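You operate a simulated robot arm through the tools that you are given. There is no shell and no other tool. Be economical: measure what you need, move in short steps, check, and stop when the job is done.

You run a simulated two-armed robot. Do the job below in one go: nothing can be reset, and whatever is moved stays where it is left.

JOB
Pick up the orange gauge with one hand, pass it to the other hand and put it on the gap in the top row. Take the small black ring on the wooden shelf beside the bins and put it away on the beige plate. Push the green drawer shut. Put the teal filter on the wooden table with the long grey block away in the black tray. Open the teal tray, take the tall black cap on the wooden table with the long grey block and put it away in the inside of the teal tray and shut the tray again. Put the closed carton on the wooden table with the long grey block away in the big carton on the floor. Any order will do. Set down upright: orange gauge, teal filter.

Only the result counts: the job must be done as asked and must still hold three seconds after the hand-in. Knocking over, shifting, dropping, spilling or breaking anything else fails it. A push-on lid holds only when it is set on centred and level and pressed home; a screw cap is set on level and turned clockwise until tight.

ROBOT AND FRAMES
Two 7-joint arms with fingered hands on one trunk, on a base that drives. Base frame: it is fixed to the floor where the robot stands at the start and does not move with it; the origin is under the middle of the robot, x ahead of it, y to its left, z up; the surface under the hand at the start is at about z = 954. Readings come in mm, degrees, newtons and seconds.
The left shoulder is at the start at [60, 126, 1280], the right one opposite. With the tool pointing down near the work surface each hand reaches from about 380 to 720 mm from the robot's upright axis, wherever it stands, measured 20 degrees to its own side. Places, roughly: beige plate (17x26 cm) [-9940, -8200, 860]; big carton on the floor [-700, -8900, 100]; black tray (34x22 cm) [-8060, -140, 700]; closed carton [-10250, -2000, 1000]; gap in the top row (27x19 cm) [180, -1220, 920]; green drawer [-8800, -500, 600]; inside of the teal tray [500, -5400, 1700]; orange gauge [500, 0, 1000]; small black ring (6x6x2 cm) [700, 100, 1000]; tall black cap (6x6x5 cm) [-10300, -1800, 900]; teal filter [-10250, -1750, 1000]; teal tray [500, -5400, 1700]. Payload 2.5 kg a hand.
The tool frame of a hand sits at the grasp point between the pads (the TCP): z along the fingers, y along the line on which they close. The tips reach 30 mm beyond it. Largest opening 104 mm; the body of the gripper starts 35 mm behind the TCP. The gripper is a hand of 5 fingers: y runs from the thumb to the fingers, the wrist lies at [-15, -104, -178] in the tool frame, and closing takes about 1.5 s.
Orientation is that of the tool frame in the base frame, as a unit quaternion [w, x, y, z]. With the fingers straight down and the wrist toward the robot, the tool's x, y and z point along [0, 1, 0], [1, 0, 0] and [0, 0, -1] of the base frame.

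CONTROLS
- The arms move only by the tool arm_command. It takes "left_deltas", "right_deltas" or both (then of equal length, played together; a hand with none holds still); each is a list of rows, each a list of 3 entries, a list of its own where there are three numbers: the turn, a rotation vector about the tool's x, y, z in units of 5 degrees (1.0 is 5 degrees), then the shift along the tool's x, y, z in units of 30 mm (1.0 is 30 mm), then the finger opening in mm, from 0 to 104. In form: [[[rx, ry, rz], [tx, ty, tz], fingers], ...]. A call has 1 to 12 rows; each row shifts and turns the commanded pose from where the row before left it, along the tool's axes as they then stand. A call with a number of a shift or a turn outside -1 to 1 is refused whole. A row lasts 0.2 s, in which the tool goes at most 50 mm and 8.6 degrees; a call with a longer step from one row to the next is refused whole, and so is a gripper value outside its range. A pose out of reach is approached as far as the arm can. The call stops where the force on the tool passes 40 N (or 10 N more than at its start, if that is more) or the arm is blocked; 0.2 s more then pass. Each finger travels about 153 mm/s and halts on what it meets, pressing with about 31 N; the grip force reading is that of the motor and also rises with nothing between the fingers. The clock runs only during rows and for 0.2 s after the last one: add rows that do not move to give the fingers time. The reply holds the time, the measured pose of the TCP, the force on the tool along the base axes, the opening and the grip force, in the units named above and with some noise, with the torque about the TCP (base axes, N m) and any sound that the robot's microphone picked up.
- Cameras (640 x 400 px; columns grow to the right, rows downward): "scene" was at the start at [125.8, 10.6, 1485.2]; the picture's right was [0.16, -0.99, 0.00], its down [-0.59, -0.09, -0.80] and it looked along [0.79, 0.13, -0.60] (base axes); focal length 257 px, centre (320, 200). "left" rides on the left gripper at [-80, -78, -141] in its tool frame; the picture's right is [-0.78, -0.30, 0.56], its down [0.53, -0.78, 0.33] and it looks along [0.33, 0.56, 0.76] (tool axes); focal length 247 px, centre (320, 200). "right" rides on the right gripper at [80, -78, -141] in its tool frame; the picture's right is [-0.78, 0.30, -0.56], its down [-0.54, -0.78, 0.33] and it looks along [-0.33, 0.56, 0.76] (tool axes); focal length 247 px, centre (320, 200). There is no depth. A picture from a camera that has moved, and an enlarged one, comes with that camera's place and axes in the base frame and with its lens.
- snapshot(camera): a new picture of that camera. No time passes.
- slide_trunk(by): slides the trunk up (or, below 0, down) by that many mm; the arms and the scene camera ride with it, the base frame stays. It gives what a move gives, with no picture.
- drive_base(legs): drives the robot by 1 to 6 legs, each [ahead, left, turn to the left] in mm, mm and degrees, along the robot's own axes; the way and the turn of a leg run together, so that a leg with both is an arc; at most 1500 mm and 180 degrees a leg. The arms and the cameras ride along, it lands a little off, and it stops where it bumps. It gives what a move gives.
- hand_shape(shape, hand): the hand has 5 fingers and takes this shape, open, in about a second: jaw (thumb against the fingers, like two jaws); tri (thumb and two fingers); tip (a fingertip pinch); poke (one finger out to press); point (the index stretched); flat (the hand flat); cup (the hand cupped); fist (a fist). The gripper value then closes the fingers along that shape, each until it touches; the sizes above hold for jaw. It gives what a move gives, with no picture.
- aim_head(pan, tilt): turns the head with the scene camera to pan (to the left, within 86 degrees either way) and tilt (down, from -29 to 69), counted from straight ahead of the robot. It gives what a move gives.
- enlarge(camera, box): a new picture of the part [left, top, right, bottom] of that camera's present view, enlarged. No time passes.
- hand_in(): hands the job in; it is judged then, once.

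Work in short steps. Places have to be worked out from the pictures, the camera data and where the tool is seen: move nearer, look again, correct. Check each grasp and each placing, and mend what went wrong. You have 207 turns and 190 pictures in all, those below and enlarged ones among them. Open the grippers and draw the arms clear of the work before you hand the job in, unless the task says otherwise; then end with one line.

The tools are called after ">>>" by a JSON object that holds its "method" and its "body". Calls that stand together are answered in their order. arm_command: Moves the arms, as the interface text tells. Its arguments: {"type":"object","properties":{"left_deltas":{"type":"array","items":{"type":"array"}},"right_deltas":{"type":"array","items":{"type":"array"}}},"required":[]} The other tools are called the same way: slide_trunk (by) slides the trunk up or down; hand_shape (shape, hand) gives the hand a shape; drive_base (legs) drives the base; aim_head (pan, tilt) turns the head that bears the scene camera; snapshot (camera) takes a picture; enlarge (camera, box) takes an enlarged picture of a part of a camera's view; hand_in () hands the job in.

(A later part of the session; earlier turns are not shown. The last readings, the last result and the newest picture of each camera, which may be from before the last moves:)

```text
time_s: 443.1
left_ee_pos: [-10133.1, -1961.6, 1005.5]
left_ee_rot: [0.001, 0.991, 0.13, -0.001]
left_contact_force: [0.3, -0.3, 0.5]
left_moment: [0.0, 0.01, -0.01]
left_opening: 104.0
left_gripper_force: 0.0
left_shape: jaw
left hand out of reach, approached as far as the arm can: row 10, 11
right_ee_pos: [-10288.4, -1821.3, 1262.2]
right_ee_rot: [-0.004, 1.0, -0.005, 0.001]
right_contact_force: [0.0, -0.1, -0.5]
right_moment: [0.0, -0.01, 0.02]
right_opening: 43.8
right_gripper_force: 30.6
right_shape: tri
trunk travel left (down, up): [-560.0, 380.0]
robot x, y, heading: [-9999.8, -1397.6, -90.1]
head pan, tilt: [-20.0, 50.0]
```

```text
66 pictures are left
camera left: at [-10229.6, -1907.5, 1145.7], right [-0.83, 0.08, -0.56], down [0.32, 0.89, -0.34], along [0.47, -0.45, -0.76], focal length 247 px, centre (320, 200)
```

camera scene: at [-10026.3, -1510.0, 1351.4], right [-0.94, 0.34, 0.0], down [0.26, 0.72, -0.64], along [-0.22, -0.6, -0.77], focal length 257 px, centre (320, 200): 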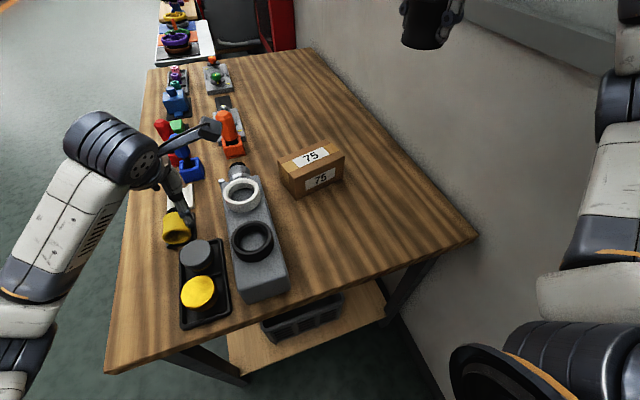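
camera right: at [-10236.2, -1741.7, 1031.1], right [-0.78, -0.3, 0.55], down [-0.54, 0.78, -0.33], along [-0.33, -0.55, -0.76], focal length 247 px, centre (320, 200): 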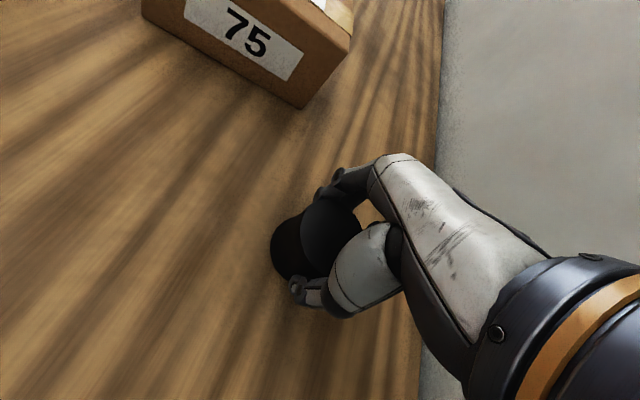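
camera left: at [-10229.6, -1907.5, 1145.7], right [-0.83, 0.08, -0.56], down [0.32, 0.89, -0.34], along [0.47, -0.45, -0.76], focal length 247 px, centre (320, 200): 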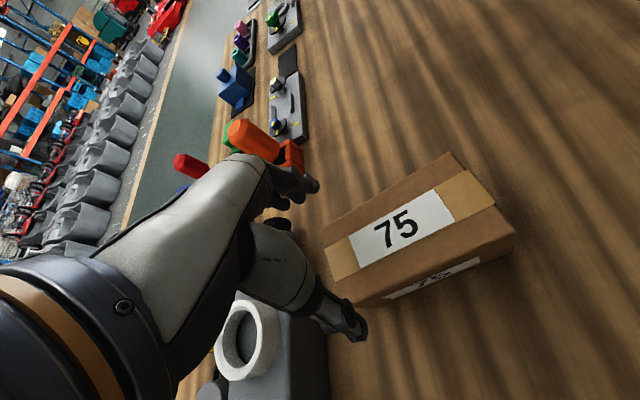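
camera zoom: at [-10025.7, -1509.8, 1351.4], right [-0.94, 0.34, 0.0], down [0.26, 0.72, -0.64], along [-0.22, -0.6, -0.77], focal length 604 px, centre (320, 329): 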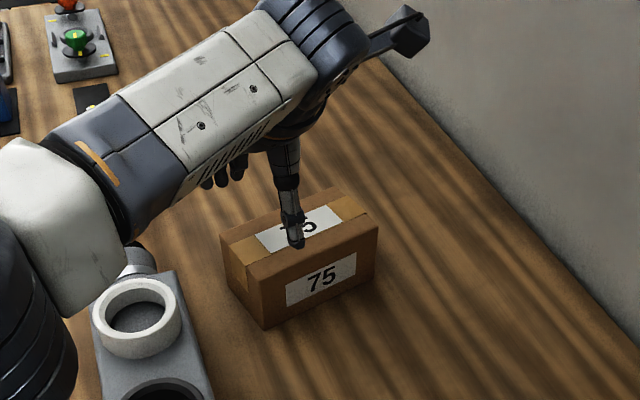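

The left hand is just short of the carton centre at about [-10183, -1988]. A small right turn with a slight advance will bring it over.

>>> {"method": "drive_base", "body": {"legs": [[38, 0, -5.5]]}}

>>> {"method": "arm_command", "body": {"left_deltas": [[[0, 0, -0.6], [0, 0, 0], 104], [[0, 0, -0.5], [0, 0, 0], 104], [[0, 0, 0], [0, 0, 0], 104]]}}

>>> {"method": "snapshot", "body": {"camera": "left"}}

>>> {"method": "enlarge", "body": {"camera": "scene", "box": [200, 60, 440, 230]}}

```text
time_s: 444.1
left_ee_pos: [-10185.9, -1985.1, 1005.2]
left_ee_rot: [-0.001, 0.996, 0.085, 0.0]
left_contact_force: [-0.5, -0.6, -0.4]
left_moment: [0.03, 0.0, -0.01]
left_opening: 104.1
left_gripper_force: 0.1
left_shape: jaw
right_ee_pos: [-10326.4, -1831.3, 1261.9]
right_ee_rot: [-0.003, 0.999, -0.049, 0.002]
right_contact_force: [-0.4, -0.7, -1.1]
right_moment: [0.02, 0.02, 0.0]
right_opening: 43.9
right_gripper_force: 31.4
right_shape: tri
trunk travel left (down, up): [-560.0, 380.0]
robot x, y, heading: [-9999.7, -1432.8, -95.1]
head pan, tilt: [-20.0, 50.0]
```

```text
time_s: 444.9
left_ee_pos: [-10170.4, -1990.7, 1007.0]
left_ee_rot: [0.001, 0.991, 0.132, 0.0]
left_contact_force: [0.1, -0.4, 0.7]
left_moment: [-0.03, 0.0, 0.03]
left_opening: 104.0
left_gripper_force: 0.0
left_shape: jaw
left hand out of reach, approached as far as the arm can: row 1
right_ee_pos: [-10325.7, -1829.9, 1264.2]
right_ee_rot: [-0.004, 0.999, -0.05, 0.002]
right_contact_force: [-0.6, -0.1, 0.1]
right_moment: [0.0, 0.0, 0.01]
right_opening: 44.1
right_gripper_force: 31.4
right_shape: tri
trunk travel left (down, up): [-560.0, 380.0]
robot x, y, heading: [-9999.6, -1431.5, -95.4]
head pan, tilt: [-20.0, 50.0]
```

```text
65 pictures are left
camera left: at [-10267.8, -1936.7, 1147.2], right [-0.83, 0.08, -0.56], down [0.31, 0.89, -0.33], along [0.47, -0.45, -0.76], focal length 247 px, centre (320, 200)
```

left: 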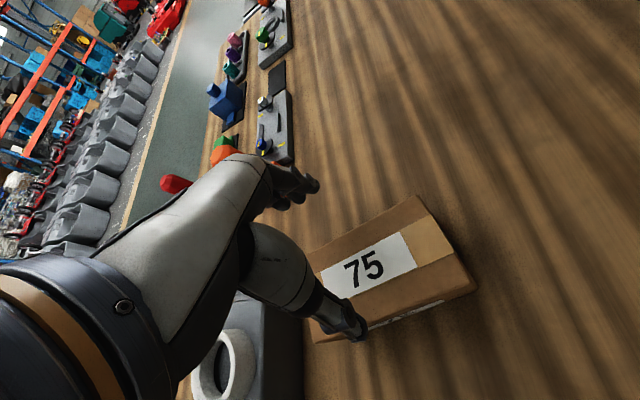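

```text
2.35 times, centred on (320, 145) of scene
camera zoom: at [-10037.5, -1544.7, 1351.4], right [-0.9, 0.43, 0.0], down [0.33, 0.69, -0.64], along [-0.27, -0.58, -0.77], focal length 604 px, centre (320, 329)
```

zoom: 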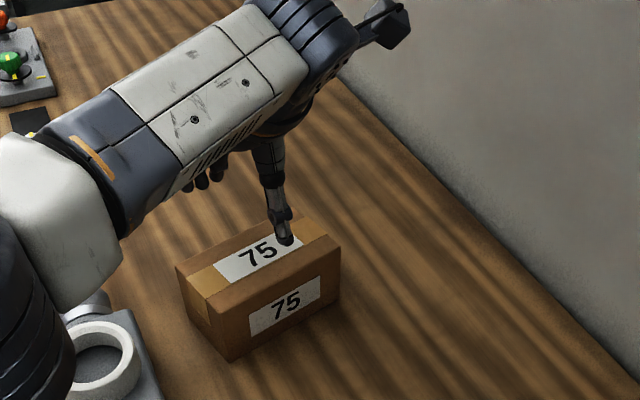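

The TCP is about 9 mm too far. I shift back, descend to z of about 903 and check before closing.

>>> {"method": "arm_command", "body": {"left_deltas": [[[0, 0, 0], [-0.15, -0.32, 0], 104], [[0, 0, 0], [0, 0, 0.9], 104], [[0, 0, 0], [0, 0, 0.9], 104], [[0, 0, 0], [0, 0, 0.9], 104], [[0, 0, 0], [0, 0, 0.7], 104], [[0, 0, 0], [0, 0, 0], 104]]}}

>>> {"method": "snapshot", "body": {"camera": "left"}}

>>> {"method": "enlarge", "body": {"camera": "scene", "box": [200, 60, 440, 230]}}

```text
time_s: 446.2
left_ee_pos: [-10169.4, -1982.4, 911.6]
left_ee_rot: [0.006, 0.991, 0.13, -0.003]
left_contact_force: [-8.2, 2.7, 32.2]
left_moment: [0.45, -0.02, -0.03]
left_opening: 103.8
left_gripper_force: 0.0
left_shape: jaw
left hand out of reach, approached as far as the arm can: row 1, 5
right_ee_pos: [-10326.8, -1828.0, 1264.4]
right_ee_rot: [-0.002, 0.999, -0.05, 0.001]
right_contact_force: [-0.3, 0.0, -1.2]
right_moment: [0.01, -0.03, 0.01]
right_opening: 43.8
right_gripper_force: 31.3
right_shape: tri
trunk travel left (down, up): [-560.0, 380.0]
robot x, y, heading: [-9997.3, -1435.7, -95.1]
head pan, tilt: [-20.0, 50.0]
```

```text
63 pictures are left
camera left: at [-10266.5, -1927.6, 1051.2], right [-0.83, 0.08, -0.55], down [0.31, 0.88, -0.35], along [0.46, -0.46, -0.76], focal length 247 px, centre (320, 200)
```

left: 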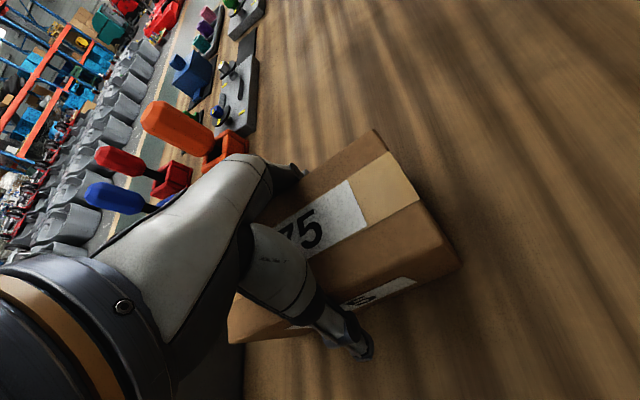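

```text
2.35 times, centred on (320, 145) of scene
camera zoom: at [-10037.6, -1541.3, 1352.2], right [-0.9, 0.43, 0.0], down [0.33, 0.69, -0.65], along [-0.27, -0.58, -0.76], focal length 604 px, centre (320, 329)
```

zoom: 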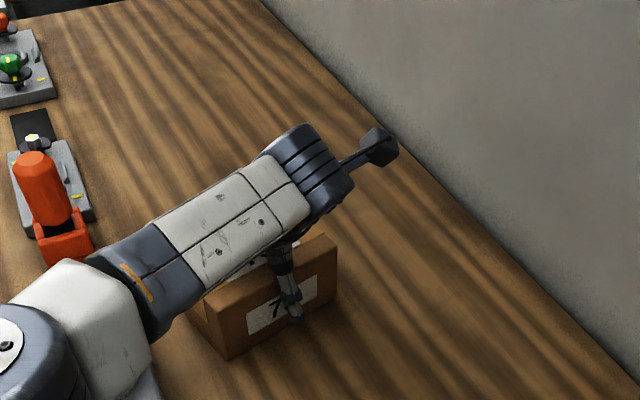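

Both sides straddle the carton and the palm is lightly on its top. I rise a few mm and close.

>>> {"method": "arm_command", "body": {"left_deltas": [[[0, 0, 0], [0, 0, -0.15], 104], [[0, 0, 0], [0, 0, 0], 85], [[0, 0, 0], [0, 0, 0], 65], [[0, 0, 0], [0, 0, 0], 40], [[0, 0, 0], [0, 0, 0], 20], [[0, 0, 0], [0, 0, 0], 20], [[0, 0, 0], [0, 0, 0], 20], [[0, 0, 0], [0, 0, 0], 20], [[0, 0, 0], [0, 0, 0], 20]]}}

>>> {"method": "snapshot", "body": {"camera": "left"}}

```text
time_s: 448.2
left_ee_pos: [-10167.5, -1982.6, 912.7]
left_ee_rot: [0.002, 0.991, 0.133, -0.001]
left_contact_force: [-4.9, 2.3, 19.9]
left_moment: [-0.64, -0.44, -0.27]
left_opening: 75.4
left_gripper_force: 31.3
left_shape: jaw
right_ee_pos: [-10325.6, -1828.2, 1263.9]
right_ee_rot: [-0.001, 0.999, -0.05, 0.002]
right_contact_force: [0.6, 0.1, -1.5]
right_moment: [0.03, 0.02, 0.0]
right_opening: 44.0
right_gripper_force: 31.6
right_shape: tri
trunk travel left (down, up): [-560.0, 380.0]
robot x, y, heading: [-10000.3, -1432.7, -95.2]
head pan, tilt: [-20.0, 50.0]
```

```text
61 pictures are left
camera left: at [-10264.9, -1929.0, 1051.6], right [-0.83, 0.08, -0.56], down [0.31, 0.89, -0.34], along [0.47, -0.45, -0.76], focal length 247 px, centre (320, 200)
```

left: 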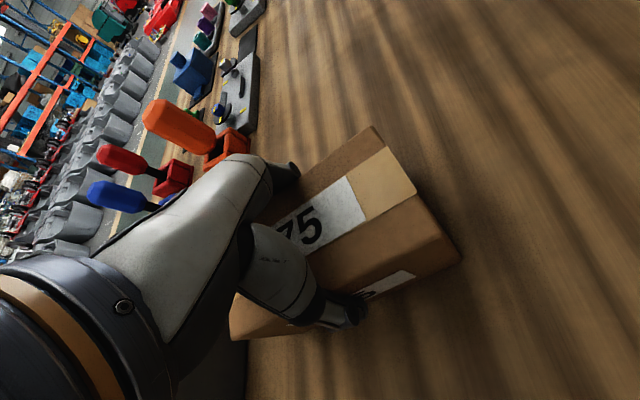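

Gripped at 75 mm. I lift straight up and check that it comes along level.

>>> {"method": "arm_command", "body": {"left_deltas": [[[0, 0, 0], [0, 0, -0.4], 20], [[0, 0, 0], [0, 0, -0.7], 20], [[0, 0, 0], [0, 0, -0.9], 20], [[0, 0, 0], [0, 0, -0.9], 20], [[0, 0, 0], [0, 0, -0.9], 20], [[0, 0, 0], [0, 0, -0.9], 20], [[0, 0, 0], [0, 0, 0], 20]]}}

>>> {"method": "snapshot", "body": {"camera": "scene"}}

```text
time_s: 449.9
left_ee_pos: [-10166.2, -1987.9, 1049.6]
left_ee_rot: [0.001, 0.991, 0.133, -0.001]
left_contact_force: [-0.1, 0.3, -2.4]
left_moment: [-0.02, -0.02, 0.01]
left_opening: 75.1
left_gripper_force: 30.3
left_shape: jaw
right_ee_pos: [-10325.6, -1831.4, 1263.1]
right_ee_rot: [-0.004, 0.999, -0.049, 0.002]
right_contact_force: [0.1, -0.2, -0.5]
right_moment: [-0.01, 0.03, -0.01]
right_opening: 44.0
right_gripper_force: 31.1
right_shape: tri
trunk travel left (down, up): [-560.0, 380.0]
robot x, y, heading: [-10001.3, -1434.6, -95.2]
head pan, tilt: [-20.0, 50.0]
```

```text
60 pictures are left
camera scene: at [-10037.6, -1545.0, 1351.4], right [-0.9, 0.43, 0.0], down [0.33, 0.69, -0.64], along [-0.27, -0.58, -0.77], focal length 257 px, centre (320, 200)
```

scene: 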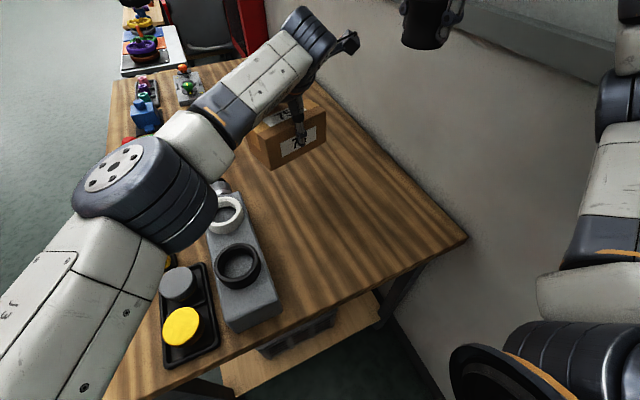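

The carton is held level. I raise the trunk, back away from the table, and tuck the left arm for travel.

>>> {"method": "slide_trunk", "body": {"by": 100}}

>>> {"method": "drive_base", "body": {"legs": [[-150, 80, 0], [-100, 300, 5], [0, 500, 0]]}}

>>> {"method": "arm_command", "body": {"left_deltas": [[[0, 0, 0], [0.9, -0.3, 0], 20], [[0, 0, 0], [0.9, -0.3, 0], 20], [[0, 0, 0], [0.9, -0.3, 0], 20], [[0, 0, 0.9], [0.9, -0.3, 0], 20], [[0, 0, 0.9], [0.9, -0.3, 0], 20], [[0, 0, 0.9], [0.9, -0.3, 0], 20], [[0, 0, 0], [0.9, -0.3, 0], 20], [[0, 0, 0], [0.9, -0.3, 0], 20], [[0, 0, 0], [0.9, -0.3, 0], 20], [[0, 0, 0], [0.9, -0.3, 0], 20], [[0, 0, 0], [0.9, -0.3, 0], 20]], "right_deltas": [[[0, 0, 0], [0.5, 0, 0.5], 20], [[0, 0, 0], [0.5, 0, 0.5], 20], [[0, 0, 0], [0.5, 0, 0.5], 20], [[0, 0, 0], [0.5, 0, 0.5], 20], [[0, 0, 0], [0.5, 0, 0.5], 20], [[0, 0, 0], [0.5, 0, 0.5], 20], [[0, 0, 0], [0, 0, 0.5], 20], [[0, 0, 0], [0, 0, 0.5], 20], [[0, 0, 0], [0, 0, 0.5], 20], [[0, 0, 0], [0, 0, 0], 20], [[0, 0, 0], [0, 0, 0], 20]]}}

>>> {"method": "snapshot", "body": {"camera": "scene"}}

```text
time_s: 451.2
left_ee_pos: [-10166.8, -1988.7, 1149.1]
left_ee_rot: [0.001, 0.991, 0.132, 0.0]
left_contact_force: [0.1, -0.4, -3.8]
left_moment: [-0.02, -0.01, -0.03]
left_opening: 75.7
left_gripper_force: 31.0
left_shape: jaw
right_ee_pos: [-10327.8, -1831.8, 1362.3]
right_ee_rot: [-0.003, 0.999, -0.05, 0.002]
right_contact_force: [-0.3, 0.6, -0.6]
right_moment: [0.01, 0.02, 0.0]
right_opening: 43.8
right_gripper_force: 30.8
right_shape: tri
trunk travel left (down, up): [-660.0, 280.0]
robot x, y, heading: [-9999.3, -1432.7, -95.4]
head pan, tilt: [-20.0, 50.0]
```

```text
time_s: 456.9
left_ee_pos: [-9218.4, -1773.8, 1149.0]
left_ee_rot: [0.0, 0.983, 0.181, -0.001]
left_contact_force: [0.6, 0.4, -2.6]
left_moment: [0.01, -0.01, 0.0]
left_opening: 75.5
left_gripper_force: 31.1
left_shape: jaw
right_ee_pos: [-9392.3, -1633.0, 1363.7]
right_ee_rot: [-0.003, 1.0, -0.002, 0.001]
right_contact_force: [-0.3, 0.0, -0.6]
right_moment: [0.0, 0.01, 0.0]
right_opening: 43.9
right_gripper_force: 31.2
right_shape: tri
trunk travel left (down, up): [-660.0, 280.0]
robot x, y, heading: [-9106.6, -1202.1, -89.8]
head pan, tilt: [-20.0, 50.0]
```

```text
time_s: 459.3
left_ee_pos: [-8952.5, -1609.2, 1149.9]
left_ee_rot: [0.001, 0.998, 0.062, -0.001]
left_contact_force: [0.6, 0.9, -2.1]
left_moment: [0.0, 0.0, -0.02]
left_opening: 75.6
left_gripper_force: 31.1
left_shape: jaw
right_ee_pos: [-9300.7, -1631.3, 1226.6]
right_ee_rot: [-0.003, 1.0, -0.002, 0.002]
right_contact_force: [-0.2, 0.1, -0.2]
right_moment: [0.01, 0.02, 0.02]
right_opening: 44.0
right_gripper_force: 30.6
right_shape: tri
trunk travel left (down, up): [-660.0, 280.0]
robot x, y, heading: [-9107.7, -1205.1, -89.7]
head pan, tilt: [-20.0, 50.0]
```

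```text
59 pictures are left
camera scene: at [-9132.4, -1319.9, 1451.4], right [-0.94, 0.34, 0.0], down [0.26, 0.72, -0.64], along [-0.22, -0.61, -0.77], focal length 257 px, centre (320, 200)
```

scene: 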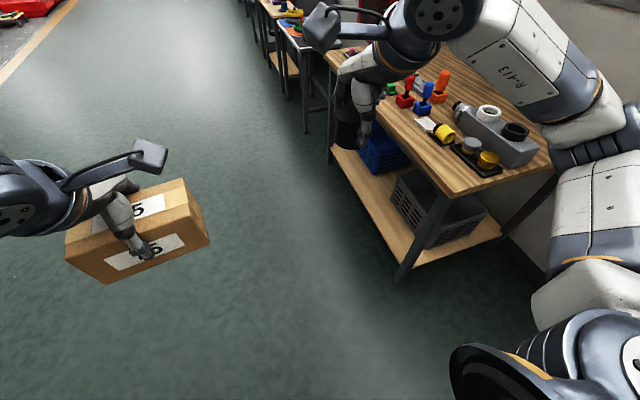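

The table is intact. I retrace through the cross passage to the middle aisle.

>>> {"method": "drive_base", "body": {"legs": [[0, 0, 89.7], [1000, -945, 0], [1250, 0, 0]]}}

```text
time_s: 475.8
left_ee_pos: [-6477.2, -2044.5, 1148.7]
left_ee_rot: [0.002, 0.665, 0.747, 0.0]
left_contact_force: [0.3, -0.7, -3.2]
left_moment: [0.0, 0.01, 0.0]
left_opening: 75.1
left_gripper_force: 31.5
left_shape: jaw
right_ee_pos: [-6456.5, -2393.0, 1227.3]
right_ee_rot: [-0.004, 0.712, 0.702, -0.001]
right_contact_force: [0.2, -0.1, -1.2]
right_moment: [0.02, -0.02, 0.04]
right_opening: 43.1
right_gripper_force: 31.0
right_shape: tri
trunk travel left (down, up): [-660.0, 280.0]
robot x, y, heading: [-6888.3, -2189.8, -0.5]
head pan, tilt: [-20.0, 50.0]
```

>>> {"method": "drive_base", "body": {"legs": [[1390, 0, 0], [1390, 0, 0], [0, 0, -89.5], [1400, 0, 0]]}}

```text
time_s: 499.4
left_ee_pos: [-4041.3, -4123.3, 1149.6]
left_ee_rot: [0.001, 0.999, 0.043, -0.001]
left_contact_force: [-0.2, -0.1, -3.2]
left_moment: [-0.05, -0.03, -0.01]
left_opening: 74.8
left_gripper_force: 31.1
left_shape: jaw
right_ee_pos: [-4391.9, -4132.3, 1227.0]
right_ee_rot: [-0.003, 1.0, -0.022, 0.003]
right_contact_force: [0.6, 1.3, -1.0]
right_moment: [-0.03, -0.02, 0.01]
right_opening: 43.1
right_gripper_force: 30.8
right_shape: tri
trunk travel left (down, up): [-660.0, 280.0]
robot x, y, heading: [-4180.9, -3712.2, -91.9]
head pan, tilt: [-20.0, 50.0]
```

>>> {"method": "drive_base", "body": {"legs": [[1480, 80, 2], [1480, 0, 0], [1480, 0, 0], [0, 0, 90], [1100, 0, 0], [1100, 0, 0]]}}

>>> {"method": "aim_head", "body": {"pan": -25, "tilt": 20}}

>>> {"method": "snapshot", "body": {"camera": "scene"}}

```text
time_s: 535.1
left_ee_pos: [-1521.9, -8037.5, 1149.0]
left_ee_rot: [0.001, 0.669, 0.743, 0.0]
left_contact_force: [-0.1, 0.1, -3.4]
left_moment: [-0.01, 0.01, 0.0]
left_opening: 75.0
left_gripper_force: 31.3
left_shape: jaw
right_ee_pos: [-1504.3, -8386.9, 1227.2]
right_ee_rot: [-0.003, 0.717, 0.697, -0.001]
right_contact_force: [0.4, 0.7, -0.4]
right_moment: [-0.02, -0.03, 0.02]
right_opening: 43.1
right_gripper_force: 30.6
right_shape: tri
trunk travel left (down, up): [-660.0, 280.0]
robot x, y, heading: [-1922.7, -8184.8, -1.0]
head pan, tilt: [-20.0, 50.0]
```

```text
time_s: 536.1
left_ee_pos: [-1521.7, -8037.0, 1149.3]
left_ee_rot: [0.001, 0.67, 0.742, 0.0]
left_contact_force: [-0.2, 0.4, -2.9]
left_moment: [-0.01, 0.0, -0.03]
left_opening: 74.9
left_gripper_force: 31.0
left_shape: jaw
right_ee_pos: [-1506.3, -8386.7, 1226.1]
right_ee_rot: [-0.004, 0.717, 0.697, -0.001]
right_contact_force: [-0.1, -0.2, 0.1]
right_moment: [0.03, 0.01, -0.03]
right_opening: 43.0
right_gripper_force: 30.7
right_shape: tri
trunk travel left (down, up): [-660.0, 280.0]
robot x, y, heading: [-1930.4, -8183.1, -1.2]
head pan, tilt: [-25.0, 20.0]
```

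```text
58 pictures are left
camera scene: at [-1805.0, -8225.9, 1496.9], right [-0.44, -0.9, 0.0], down [-0.31, 0.15, -0.94], along [0.84, -0.41, -0.34], focal length 257 px, centre (320, 200)
```

scene: 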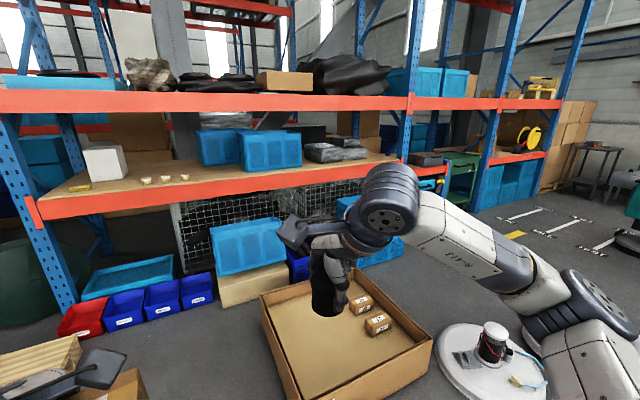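

The big carton on the floor spans roughly x -1020 to -220, y -9340 to -8490, with two small cartons on its far right. I approach from the west.

>>> {"method": "drive_base", "body": {"legs": [[560, -600, 1]]}}

>>> {"method": "aim_head", "body": {"pan": 5, "tilt": 55}}

>>> {"method": "snapshot", "body": {"camera": "scene"}}

>>> {"method": "snapshot", "body": {"camera": "left"}}

```text
time_s: 540.5
left_ee_pos: [-967.7, -8632.0, 1150.3]
left_ee_rot: [0.0, 0.664, 0.747, 0.001]
left_contact_force: [0.4, 0.6, -2.6]
left_moment: [0.02, -0.01, -0.01]
left_opening: 74.7
left_gripper_force: 31.1
left_shape: jaw
right_ee_pos: [-945.5, -8979.2, 1227.4]
right_ee_rot: [-0.003, 0.712, 0.703, -0.001]
right_contact_force: [0.0, 0.0, -0.3]
right_moment: [0.01, 0.03, 0.03]
right_opening: 42.6
right_gripper_force: 31.0
right_shape: tri
trunk travel left (down, up): [-660.0, 280.0]
robot x, y, heading: [-1377.4, -8779.8, -0.3]
head pan, tilt: [-25.0, 20.0]
```

```text
time_s: 541.5
left_ee_pos: [-966.3, -8630.5, 1149.1]
left_ee_rot: [0.0, 0.664, 0.748, 0.001]
left_contact_force: [0.0, -0.1, -3.2]
left_moment: [-0.01, 0.01, -0.02]
left_opening: 75.1
left_gripper_force: 30.8
left_shape: jaw
right_ee_pos: [-946.9, -8979.5, 1227.1]
right_ee_rot: [-0.004, 0.712, 0.703, 0.0]
right_contact_force: [0.5, 0.4, -1.2]
right_moment: [0.0, 0.02, 0.0]
right_opening: 42.7
right_gripper_force: 31.0
right_shape: tri
trunk travel left (down, up): [-660.0, 280.0]
robot x, y, heading: [-1370.7, -8779.7, 0.0]
head pan, tilt: [5.0, 55.0]
```

```text
57 pictures are left
camera scene: at [-1260.8, -8777.1, 1444.9], right [0.08, -1.0, 0.0], down [-0.82, -0.07, -0.57], along [0.57, 0.05, -0.82], focal length 257 px, centre (320, 200)
```

scene: 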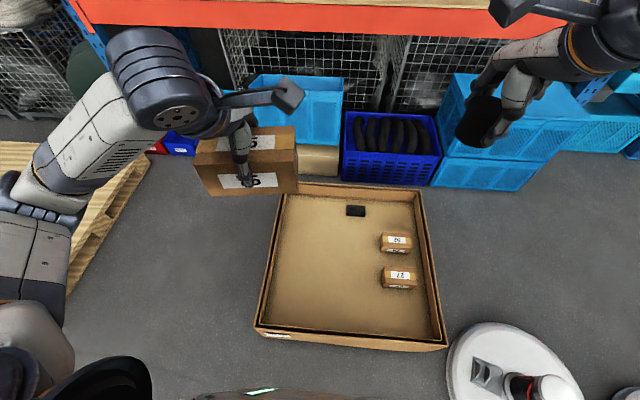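

```text
56 pictures are left
camera left: at [-1035.2, -8719.9, 1290.0], right [-0.2, -0.81, -0.56], down [-0.83, 0.44, -0.33], along [0.51, 0.4, -0.76], focal length 247 px, centre (320, 200)
```

left: 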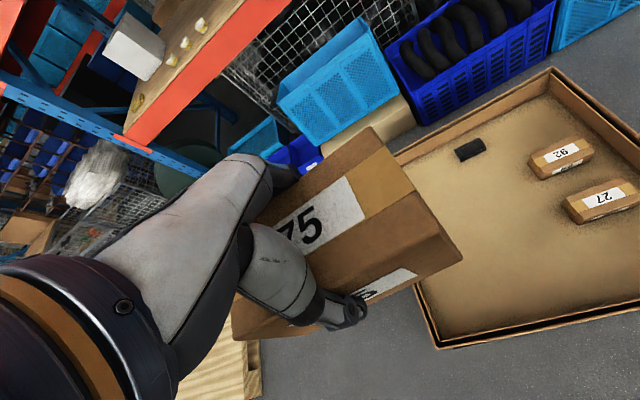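

I aim the carton at about [-880, -8690], the free left part. I move the left hand over it and lower the trunk 600 mm.

>>> {"method": "arm_command", "body": {"left_deltas": [[[0, 0, 0], [-0.77, 0.87, 0], 20], [[0, 0, 0], [-0.77, 0.87, 0], 20], [[0, 0, 0], [-0.77, 0.87, 0], 20], [[0, 0, 0], [0, 0, 0], 20]]}}

>>> {"method": "slide_trunk", "body": {"by": -600}}

>>> {"method": "snapshot", "body": {"camera": "scene"}}

>>> {"method": "snapshot", "body": {"camera": "left"}}

```text
time_s: 542.5
left_ee_pos: [-881.4, -8691.0, 1149.0]
left_ee_rot: [0.001, 0.664, 0.747, 0.001]
left_contact_force: [-0.1, 0.3, -3.7]
left_moment: [0.03, -0.02, 0.01]
left_opening: 74.8
left_gripper_force: 31.6
left_shape: jaw
right_ee_pos: [-946.1, -8977.4, 1228.5]
right_ee_rot: [-0.003, 0.711, 0.703, 0.0]
right_contact_force: [-0.1, -0.3, -0.3]
right_moment: [-0.02, -0.01, 0.03]
right_opening: 42.7
right_gripper_force: 30.9
right_shape: tri
trunk travel left (down, up): [-660.0, 280.0]
robot x, y, heading: [-1371.7, -8779.0, -0.3]
head pan, tilt: [5.0, 55.0]
```

```text
refused: -600 is not a number from -400 to 400
```

```text
55 pictures are left
camera scene: at [-1261.2, -8776.7, 1444.9], right [0.08, -1.0, 0.0], down [-0.82, -0.07, -0.57], along [0.57, 0.05, -0.82], focal length 257 px, centre (320, 200)
```

scene: 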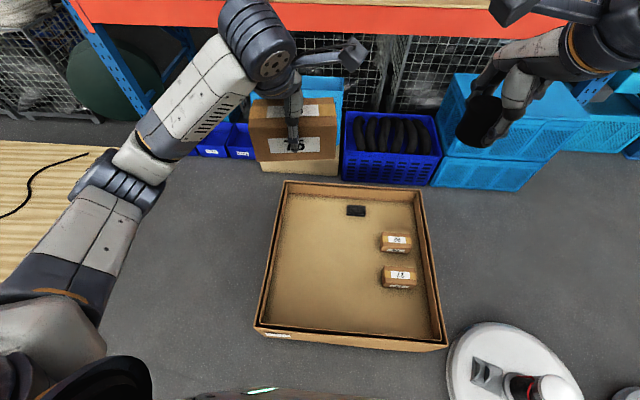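

```text
54 pictures are left
camera left: at [-948.6, -8780.2, 1288.8], right [-0.2, -0.81, -0.56], down [-0.83, 0.44, -0.33], along [0.51, 0.4, -0.76], focal length 247 px, centre (320, 200)
```

left: 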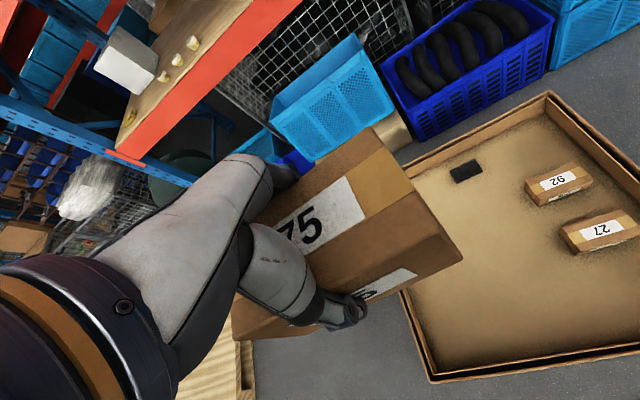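

The slide limit is 400 per call, so I lower in two steps.

>>> {"method": "slide_trunk", "body": {"by": -400}}

>>> {"method": "slide_trunk", "body": {"by": -230}}

>>> {"method": "snapshot", "body": {"camera": "scene"}}

>>> {"method": "snapshot", "body": {"camera": "left"}}

```text
time_s: 546.3
left_ee_pos: [-880.9, -8690.3, 748.9]
left_ee_rot: [0.001, 0.663, 0.748, 0.0]
left_contact_force: [-0.4, 0.0, -3.1]
left_moment: [0.02, -0.02, 0.0]
left_opening: 74.9
left_gripper_force: 31.1
left_shape: jaw
right_ee_pos: [-945.6, -8977.7, 826.9]
right_ee_rot: [-0.004, 0.712, 0.702, -0.001]
right_contact_force: [-0.2, 0.3, -1.0]
right_moment: [0.01, 0.02, -0.03]
right_opening: 42.8
right_gripper_force: 31.2
right_shape: tri
trunk travel left (down, up): [-260.0, 680.0]
robot x, y, heading: [-1373.5, -8780.8, -0.4]
head pan, tilt: [5.0, 55.0]
```

```text
time_s: 548.7
left_ee_pos: [-881.5, -8691.2, 518.4]
left_ee_rot: [0.0, 0.664, 0.748, 0.001]
left_contact_force: [-0.9, 0.4, -3.3]
left_moment: [-0.01, 0.0, 0.01]
left_opening: 75.0
left_gripper_force: 31.0
left_shape: jaw
right_ee_pos: [-946.2, -8978.7, 597.3]
right_ee_rot: [-0.003, 0.711, 0.703, -0.001]
right_contact_force: [-0.4, -0.2, -0.7]
right_moment: [0.03, 0.03, -0.04]
right_opening: 42.6
right_gripper_force: 31.3
right_shape: tri
trunk travel left (down, up): [-30.0, 910.0]
robot x, y, heading: [-1371.5, -8781.4, 0.0]
head pan, tilt: [5.0, 55.0]
```

```text
53 pictures are left
camera scene: at [-1261.0, -8777.1, 814.9], right [0.08, -1.0, 0.0], down [-0.82, -0.07, -0.57], along [0.57, 0.05, -0.82], focal length 257 px, centre (320, 200)
```

scene: 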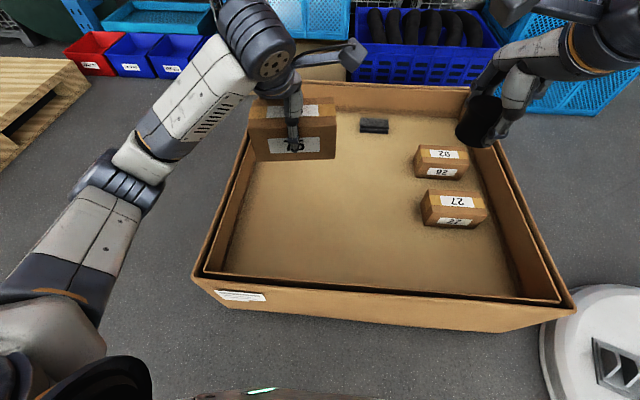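

```text
52 pictures are left
camera left: at [-948.7, -8780.4, 658.8], right [-0.2, -0.81, -0.56], down [-0.83, 0.44, -0.33], along [0.51, 0.4, -0.76], focal length 247 px, centre (320, 200)
```

left: 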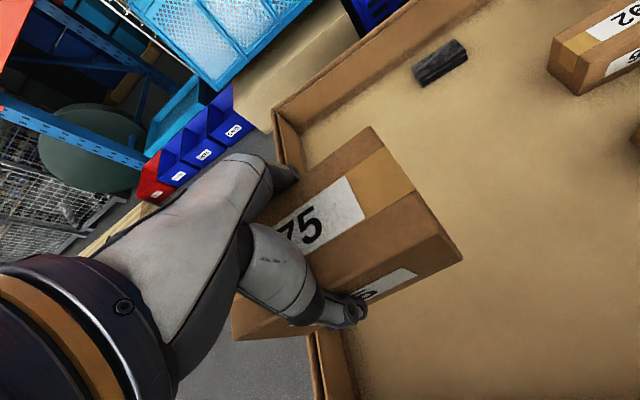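

The box rim is at z of about 225 and the interior is free below the carton. I move 40 mm further in and descend with the arm.

>>> {"method": "arm_command", "body": {"left_deltas": [[[0, 0, 0], [0, 0.7, 0], 20], [[0, 0, 0], [0, 0.6, 0.5], 20], [[0, 0, 0], [0, 0, 1], 20], [[0, 0, 0], [0, 0, 1], 20], [[0, 0, 0], [0, 0, 1], 20], [[0, 0, 0], [0, 0, 1], 20], [[0, 0, 0], [0, 0, 1], 20], [[0, 0, 0], [0, 0, 1], 20], [[0, 0, 0], [0, 0, 1], 20], [[0, 0, 0], [0, 0, 1], 20], [[0, 0, 0], [0, 0, 0], 20]]}}

>>> {"method": "snapshot", "body": {"camera": "scene"}}

>>> {"method": "snapshot", "body": {"camera": "left"}}

```text
time_s: 551.1
left_ee_pos: [-843.0, -8687.0, 261.8]
left_ee_rot: [0.001, 0.663, 0.748, 0.001]
left_contact_force: [-0.1, 0.7, -2.1]
left_moment: [0.02, -0.03, 0.01]
left_opening: 74.9
left_gripper_force: 31.0
left_shape: jaw
right_ee_pos: [-946.3, -8979.2, 596.2]
right_ee_rot: [-0.004, 0.711, 0.703, -0.001]
right_contact_force: [0.4, 0.9, -0.3]
right_moment: [0.01, -0.03, 0.0]
right_opening: 42.8
right_gripper_force: 30.9
right_shape: tri
trunk travel left (down, up): [-30.0, 910.0]
robot x, y, heading: [-1374.4, -8780.9, -0.4]
head pan, tilt: [5.0, 55.0]
```

```text
51 pictures are left
camera scene: at [-1261.0, -8777.1, 814.9], right [0.08, -1.0, 0.0], down [-0.82, -0.07, -0.57], along [0.57, 0.05, -0.82], focal length 257 px, centre (320, 200)
```

scene: 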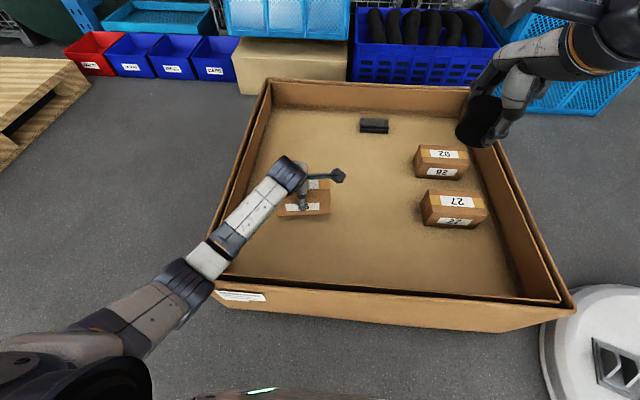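

```text
50 pictures are left
camera left: at [-911.1, -8776.3, 402.9], right [-0.2, -0.81, -0.56], down [-0.83, 0.44, -0.33], along [0.51, 0.4, -0.76], focal length 247 px, centre (320, 200)
```

left: 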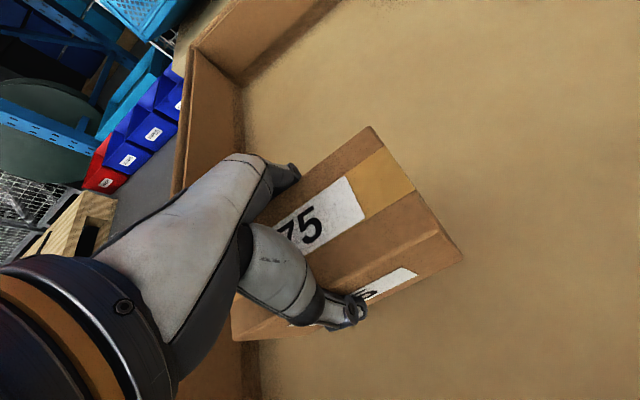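

Clearances look fine. I continue down, slowing near the box floor.

>>> {"method": "arm_command", "body": {"left_deltas": [[[0, 0, 0], [0, 0, 1], 20], [[0, 0, 0], [0, 0, 1], 20], [[0, 0, 0], [0, 0, 1], 20], [[0, 0, 0], [0, 0, 0.8], 20], [[0, 0, 0], [0, 0, 0.3], 20], [[0, 0, 0], [0, 0, 0.3], 20], [[0, 0, 0], [0, 0, 0], 20]]}}

>>> {"method": "snapshot", "body": {"camera": "scene"}}

```text
time_s: 551.9
left_ee_pos: [-833.4, -8692.3, 192.8]
left_ee_rot: [0.019, 0.665, 0.746, 0.01]
left_contact_force: [-8.6, 2.7, 18.5]
left_moment: [0.21, 0.04, 0.15]
left_opening: 74.6
left_gripper_force: 30.3
left_shape: jaw
right_ee_pos: [-948.2, -8979.2, 598.3]
right_ee_rot: [-0.003, 0.71, 0.704, 0.0]
right_contact_force: [0.0, 0.5, 0.0]
right_moment: [0.02, -0.02, -0.03]
right_opening: 43.0
right_gripper_force: 30.8
right_shape: tri
trunk travel left (down, up): [-30.0, 910.0]
robot x, y, heading: [-1374.8, -8776.0, -0.4]
head pan, tilt: [5.0, 55.0]
stopped in row 4 (left hand): the force on the tool passed its limit at 61 N (the readings are from after the stop); the commanded pose is now the measured one
```

```text
49 pictures are left
camera scene: at [-1262.3, -8777.2, 815.4], right [0.08, -1.0, 0.0], down [-0.82, -0.07, -0.57], along [0.57, 0.05, -0.82], focal length 257 px, centre (320, 200)
```

scene: 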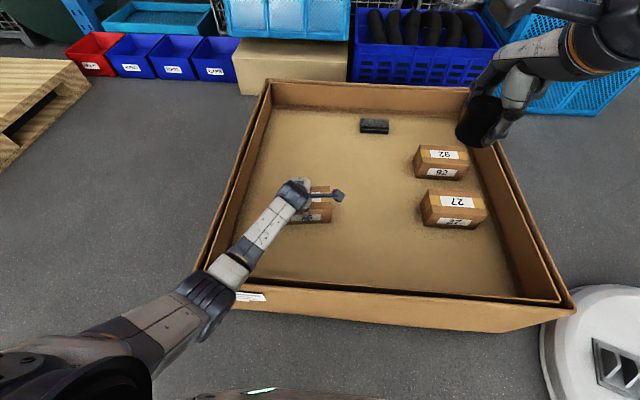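

The carton seems to have met the box floor. I zoom in to confirm before releasing.

>>> {"method": "enlarge", "body": {"camera": "scene", "box": [180, 80, 500, 310]}}

>>> {"method": "snapshot", "body": {"camera": "left"}}

```text
1.74 times, centred on (340, 195) of scene
camera zoom: at [-1262.3, -8777.2, 815.4], right [0.08, -1.0, 0.0], down [-0.82, -0.07, -0.57], along [0.57, 0.05, -0.82], focal length 447 px, centre (285, 209)
```

zoom: 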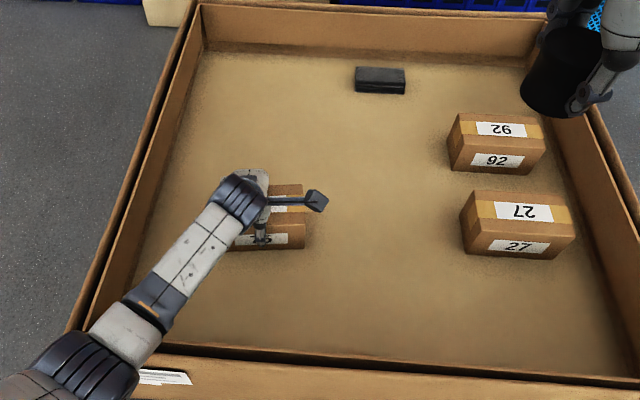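

```text
47 pictures are left
camera left: at [-906.7, -8779.7, 330.7], right [-0.18, -0.81, -0.56], down [-0.82, 0.44, -0.37], along [0.54, 0.39, -0.74], focal length 247 px, centre (320, 200)
```

left: 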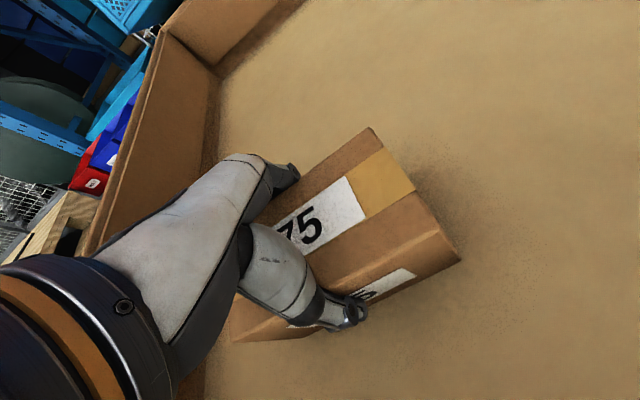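

The shadow and triangulation (floor at about z 115) confirm it's resting on the box floor. I open and rise.

>>> {"method": "arm_command", "body": {"left_deltas": [[[0, 0, 0], [0, 0, 0], 80], [[0, 0, 0], [0, 0, 0], 95], [[0, 0, 0], [0, 0, 0], 104], [[0, 0, 0], [0, 0, 0], 104], [[0, 0, 0], [0, 0, -0.5], 104], [[0, 0, 0], [0, 0, -1], 104], [[0, 0, 0], [0, 0, -1], 104], [[0, 0, 0], [0, 0, -1], 104], [[0, 0, 0], [0, 0, -1], 104], [[0, 0, 0], [0, 0, -1], 104], [[0, 0, 0], [0, 0, -1], 104], [[0, 0, 0], [0, 0, -1], 104]]}}

>>> {"method": "slide_trunk", "body": {"by": 400}}

>>> {"method": "snapshot", "body": {"camera": "scene"}}

```text
time_s: 554.5
left_ee_pos: [-840.9, -8689.4, 412.1]
left_ee_rot: [0.014, 0.665, 0.746, 0.007]
left_contact_force: [-0.5, 0.6, -0.1]
left_moment: [-0.03, 0.0, -0.01]
left_opening: 104.1
left_gripper_force: 0.0
left_shape: jaw
right_ee_pos: [-947.1, -8978.7, 596.9]
right_ee_rot: [-0.004, 0.712, 0.702, -0.001]
right_contact_force: [0.4, 0.0, -0.6]
right_moment: [0.01, -0.05, 0.05]
right_opening: 42.8
right_gripper_force: 31.3
right_shape: tri
trunk travel left (down, up): [-30.0, 910.0]
robot x, y, heading: [-1376.7, -8779.0, -0.4]
head pan, tilt: [5.0, 55.0]
```

```text
time_s: 558.4
left_ee_pos: [-841.3, -8689.5, 809.9]
left_ee_rot: [0.015, 0.666, 0.746, 0.007]
left_contact_force: [-0.1, -0.3, 0.1]
left_moment: [-0.01, 0.0, 0.02]
left_opening: 104.0
left_gripper_force: 0.2
left_shape: jaw
right_ee_pos: [-946.7, -8977.9, 996.9]
right_ee_rot: [-0.003, 0.71, 0.704, -0.001]
right_contact_force: [0.9, -0.1, -0.7]
right_moment: [0.0, -0.01, 0.02]
right_opening: 43.0
right_gripper_force: 30.6
right_shape: tri
trunk travel left (down, up): [-430.0, 510.0]
robot x, y, heading: [-1371.4, -8777.7, 0.1]
head pan, tilt: [5.0, 55.0]
```

```text
46 pictures are left
camera scene: at [-1261.3, -8777.1, 1214.9], right [0.08, -1.0, 0.0], down [-0.82, -0.07, -0.57], along [0.57, 0.05, -0.82], focal length 257 px, centre (320, 200)
```

scene: 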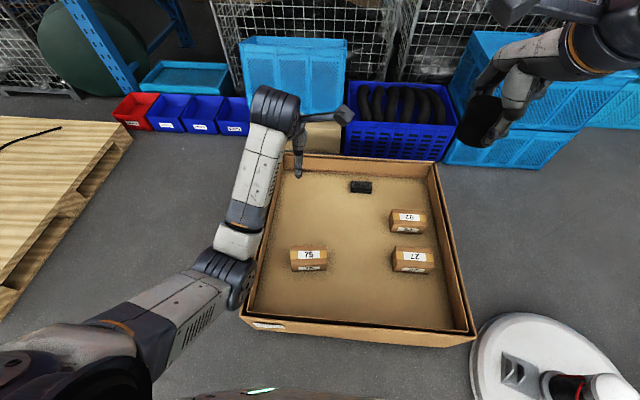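

The carton is in the big box. I raise the trunk, back off, and drive north along the aisle to the teal tray, at y of about -5400.

>>> {"method": "slide_trunk", "body": {"by": 300}}

>>> {"method": "drive_base", "body": {"legs": [[-450, 0, 0], [0, 0, 90], [1150, 0, 0], [1150, 0, 0], [1150, 0, 0], [0, 0, -90]]}}

>>> {"method": "aim_head", "body": {"pan": 0, "tilt": 5}}

>>> {"method": "snapshot", "body": {"camera": "scene"}}

```text
time_s: 561.4
left_ee_pos: [-840.7, -8688.7, 1111.3]
left_ee_rot: [0.014, 0.665, 0.746, 0.008]
left_contact_force: [0.3, -1.1, 0.0]
left_moment: [-0.01, -0.01, -0.03]
left_opening: 103.8
left_gripper_force: 0.0
left_shape: jaw
right_ee_pos: [-946.0, -8978.0, 1296.5]
right_ee_rot: [-0.004, 0.711, 0.703, -0.001]
right_contact_force: [-0.4, 0.6, 0.4]
right_moment: [0.0, -0.02, 0.01]
right_opening: 43.1
right_gripper_force: 30.8
right_shape: tri
trunk travel left (down, up): [-730.0, 210.0]
robot x, y, heading: [-1372.9, -8779.2, -0.2]
head pan, tilt: [5.0, 55.0]
```

```text
time_s: 588.4
left_ee_pos: [-1507.6, -5145.8, 1110.5]
left_ee_rot: [0.015, 0.629, 0.777, 0.008]
left_contact_force: [-0.3, 0.6, 0.4]
left_moment: [0.02, -0.02, -0.01]
left_opening: 103.9
left_gripper_force: 0.1
left_shape: jaw
right_ee_pos: [-1586.1, -5444.2, 1296.7]
right_ee_rot: [-0.004, 0.677, 0.736, -0.001]
right_contact_force: [0.3, 0.0, -0.5]
right_moment: [0.01, -0.01, 0.03]
right_opening: 42.5
right_gripper_force: 30.8
right_shape: tri
trunk travel left (down, up): [-730.0, 210.0]
robot x, y, heading: [-2029.5, -5283.5, 5.2]
head pan, tilt: [5.0, 55.0]
```

```text
time_s: 589.6
left_ee_pos: [-1507.7, -5146.6, 1112.2]
left_ee_rot: [0.014, 0.63, 0.777, 0.007]
left_contact_force: [0.1, 0.3, 0.4]
left_moment: [-0.01, 0.01, 0.0]
left_opening: 104.0
left_gripper_force: 0.1
left_shape: jaw
right_ee_pos: [-1586.9, -5444.1, 1296.0]
right_ee_rot: [-0.004, 0.677, 0.736, -0.001]
right_contact_force: [0.5, -0.4, -1.2]
right_moment: [-0.01, 0.0, -0.01]
right_opening: 42.5
right_gripper_force: 31.4
right_shape: tri
trunk travel left (down, up): [-730.0, 210.0]
robot x, y, heading: [-2029.3, -5287.4, 5.2]
head pan, tilt: [0.0, 5.0]
```

```text
45 pictures are left
camera scene: at [-1898.3, -5277.8, 1591.3], right [0.09, -1.0, 0.0], down [-0.09, -0.01, -1.0], along [0.99, 0.09, -0.09], focal length 257 px, centre (320, 200)
```

scene: 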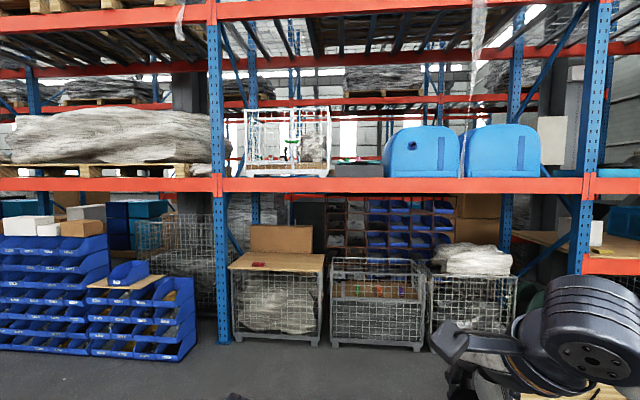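

The tray should be at about pixel (357, 165). I zoom in there.

>>> {"method": "enlarge", "body": {"camera": "scene", "box": [230, 90, 430, 215]}}

```text
3.20 times, centred on (330, 152) of scene
camera zoom: at [-1898.3, -5277.8, 1591.3], right [0.09, -1.0, 0.0], down [-0.09, -0.01, -1.0], along [0.99, 0.09, -0.09], focal length 822 px, centre (288, 352)
```

zoom: 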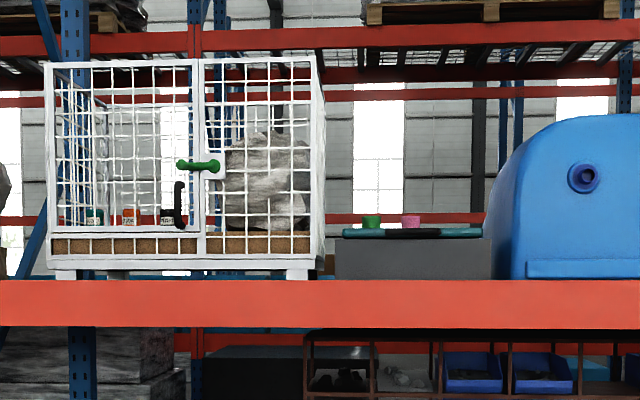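

The teal tray is a shallow slide-out tray with a dark handle, on a grey cabinet at y of about -5412, z of about 1720, holding a green and a pink item. I drive up to it and raise the trunk.

>>> {"method": "drive_base", "body": {"legs": [[0, -130, -5.2], [850, 0, 0], [800, 0, 0]]}}

>>> {"method": "slide_trunk", "body": {"by": 205}}

>>> {"method": "aim_head", "body": {"pan": 0, "tilt": 5}}

>>> {"method": "snapshot", "body": {"camera": "scene"}}

```text
time_s: 598.9
left_ee_pos: [163.1, -5320.7, 1112.1]
left_ee_rot: [0.014, 0.662, 0.749, 0.007]
left_contact_force: [-1.3, -0.2, -0.5]
left_moment: [-0.03, -0.03, 0.01]
left_opening: 104.1
left_gripper_force: 0.0
left_shape: jaw
right_ee_pos: [59.4, -5611.9, 1297.7]
right_ee_rot: [-0.003, 0.708, 0.706, -0.002]
right_contact_force: [-0.1, 0.4, -1.3]
right_moment: [0.0, 0.02, 0.01]
right_opening: 42.2
right_gripper_force: 31.5
right_shape: tri
trunk travel left (down, up): [-730.0, 210.0]
robot x, y, heading: [-367.7, -5415.8, 0.2]
head pan, tilt: [0.0, 5.0]
```

```text
time_s: 601.1
left_ee_pos: [162.9, -5322.0, 1317.0]
left_ee_rot: [0.015, 0.661, 0.75, 0.007]
left_contact_force: [0.5, 0.1, -0.8]
left_moment: [-0.01, 0.02, 0.0]
left_opening: 103.7
left_gripper_force: 0.0
left_shape: jaw
right_ee_pos: [59.2, -5611.2, 1501.6]
right_ee_rot: [-0.004, 0.707, 0.707, -0.002]
right_contact_force: [-0.6, -0.2, -0.5]
right_moment: [-0.03, -0.01, 0.0]
right_opening: 42.3
right_gripper_force: 31.4
right_shape: tri
trunk travel left (down, up): [-935.0, 5.0]
robot x, y, heading: [-370.4, -5417.0, 0.5]
head pan, tilt: [0.0, 5.0]
```

```text
time_s: 601.7
left_ee_pos: [162.9, -5320.8, 1315.9]
left_ee_rot: [0.014, 0.662, 0.749, 0.007]
left_contact_force: [-0.1, -0.7, 0.5]
left_moment: [0.03, -0.01, 0.0]
left_opening: 103.8
left_gripper_force: 0.0
left_shape: jaw
right_ee_pos: [59.3, -5612.2, 1501.4]
right_ee_rot: [-0.003, 0.708, 0.706, -0.001]
right_contact_force: [0.0, -0.4, -1.0]
right_moment: [0.04, 0.01, -0.01]
right_opening: 42.4
right_gripper_force: 31.2
right_shape: tri
trunk travel left (down, up): [-935.0, 5.0]
robot x, y, heading: [-369.7, -5416.3, 0.3]
head pan, tilt: [0.0, 5.0]
```

```text
43 pictures are left
camera scene: at [-237.4, -5419.1, 1796.3], right [0.01, -1.0, 0.0], down [-0.09, 0.0, -1.0], along [1.0, 0.01, -0.09], focal length 257 px, centre (320, 200)
```

scene: 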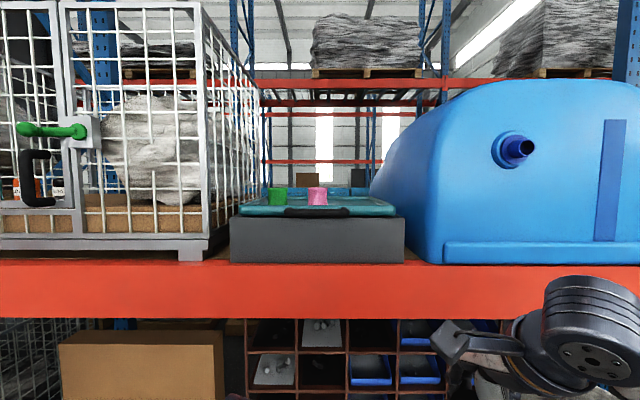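

>>> {"method": "enlarge", "body": {"camera": "scene", "box": [200, 150, 440, 290]}}

```text
2.67 times, centred on (320, 220) of scene
camera zoom: at [-237.4, -5419.1, 1796.3], right [0.01, -1.0, 0.0], down [-0.09, 0.0, -1.0], along [1.0, 0.01, -0.09], focal length 685 px, centre (320, 147)
```

zoom: 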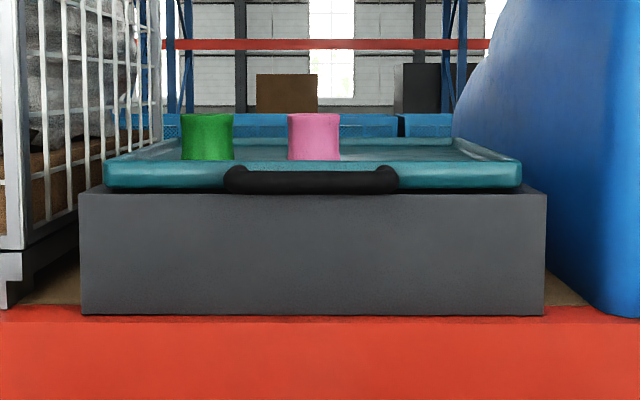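

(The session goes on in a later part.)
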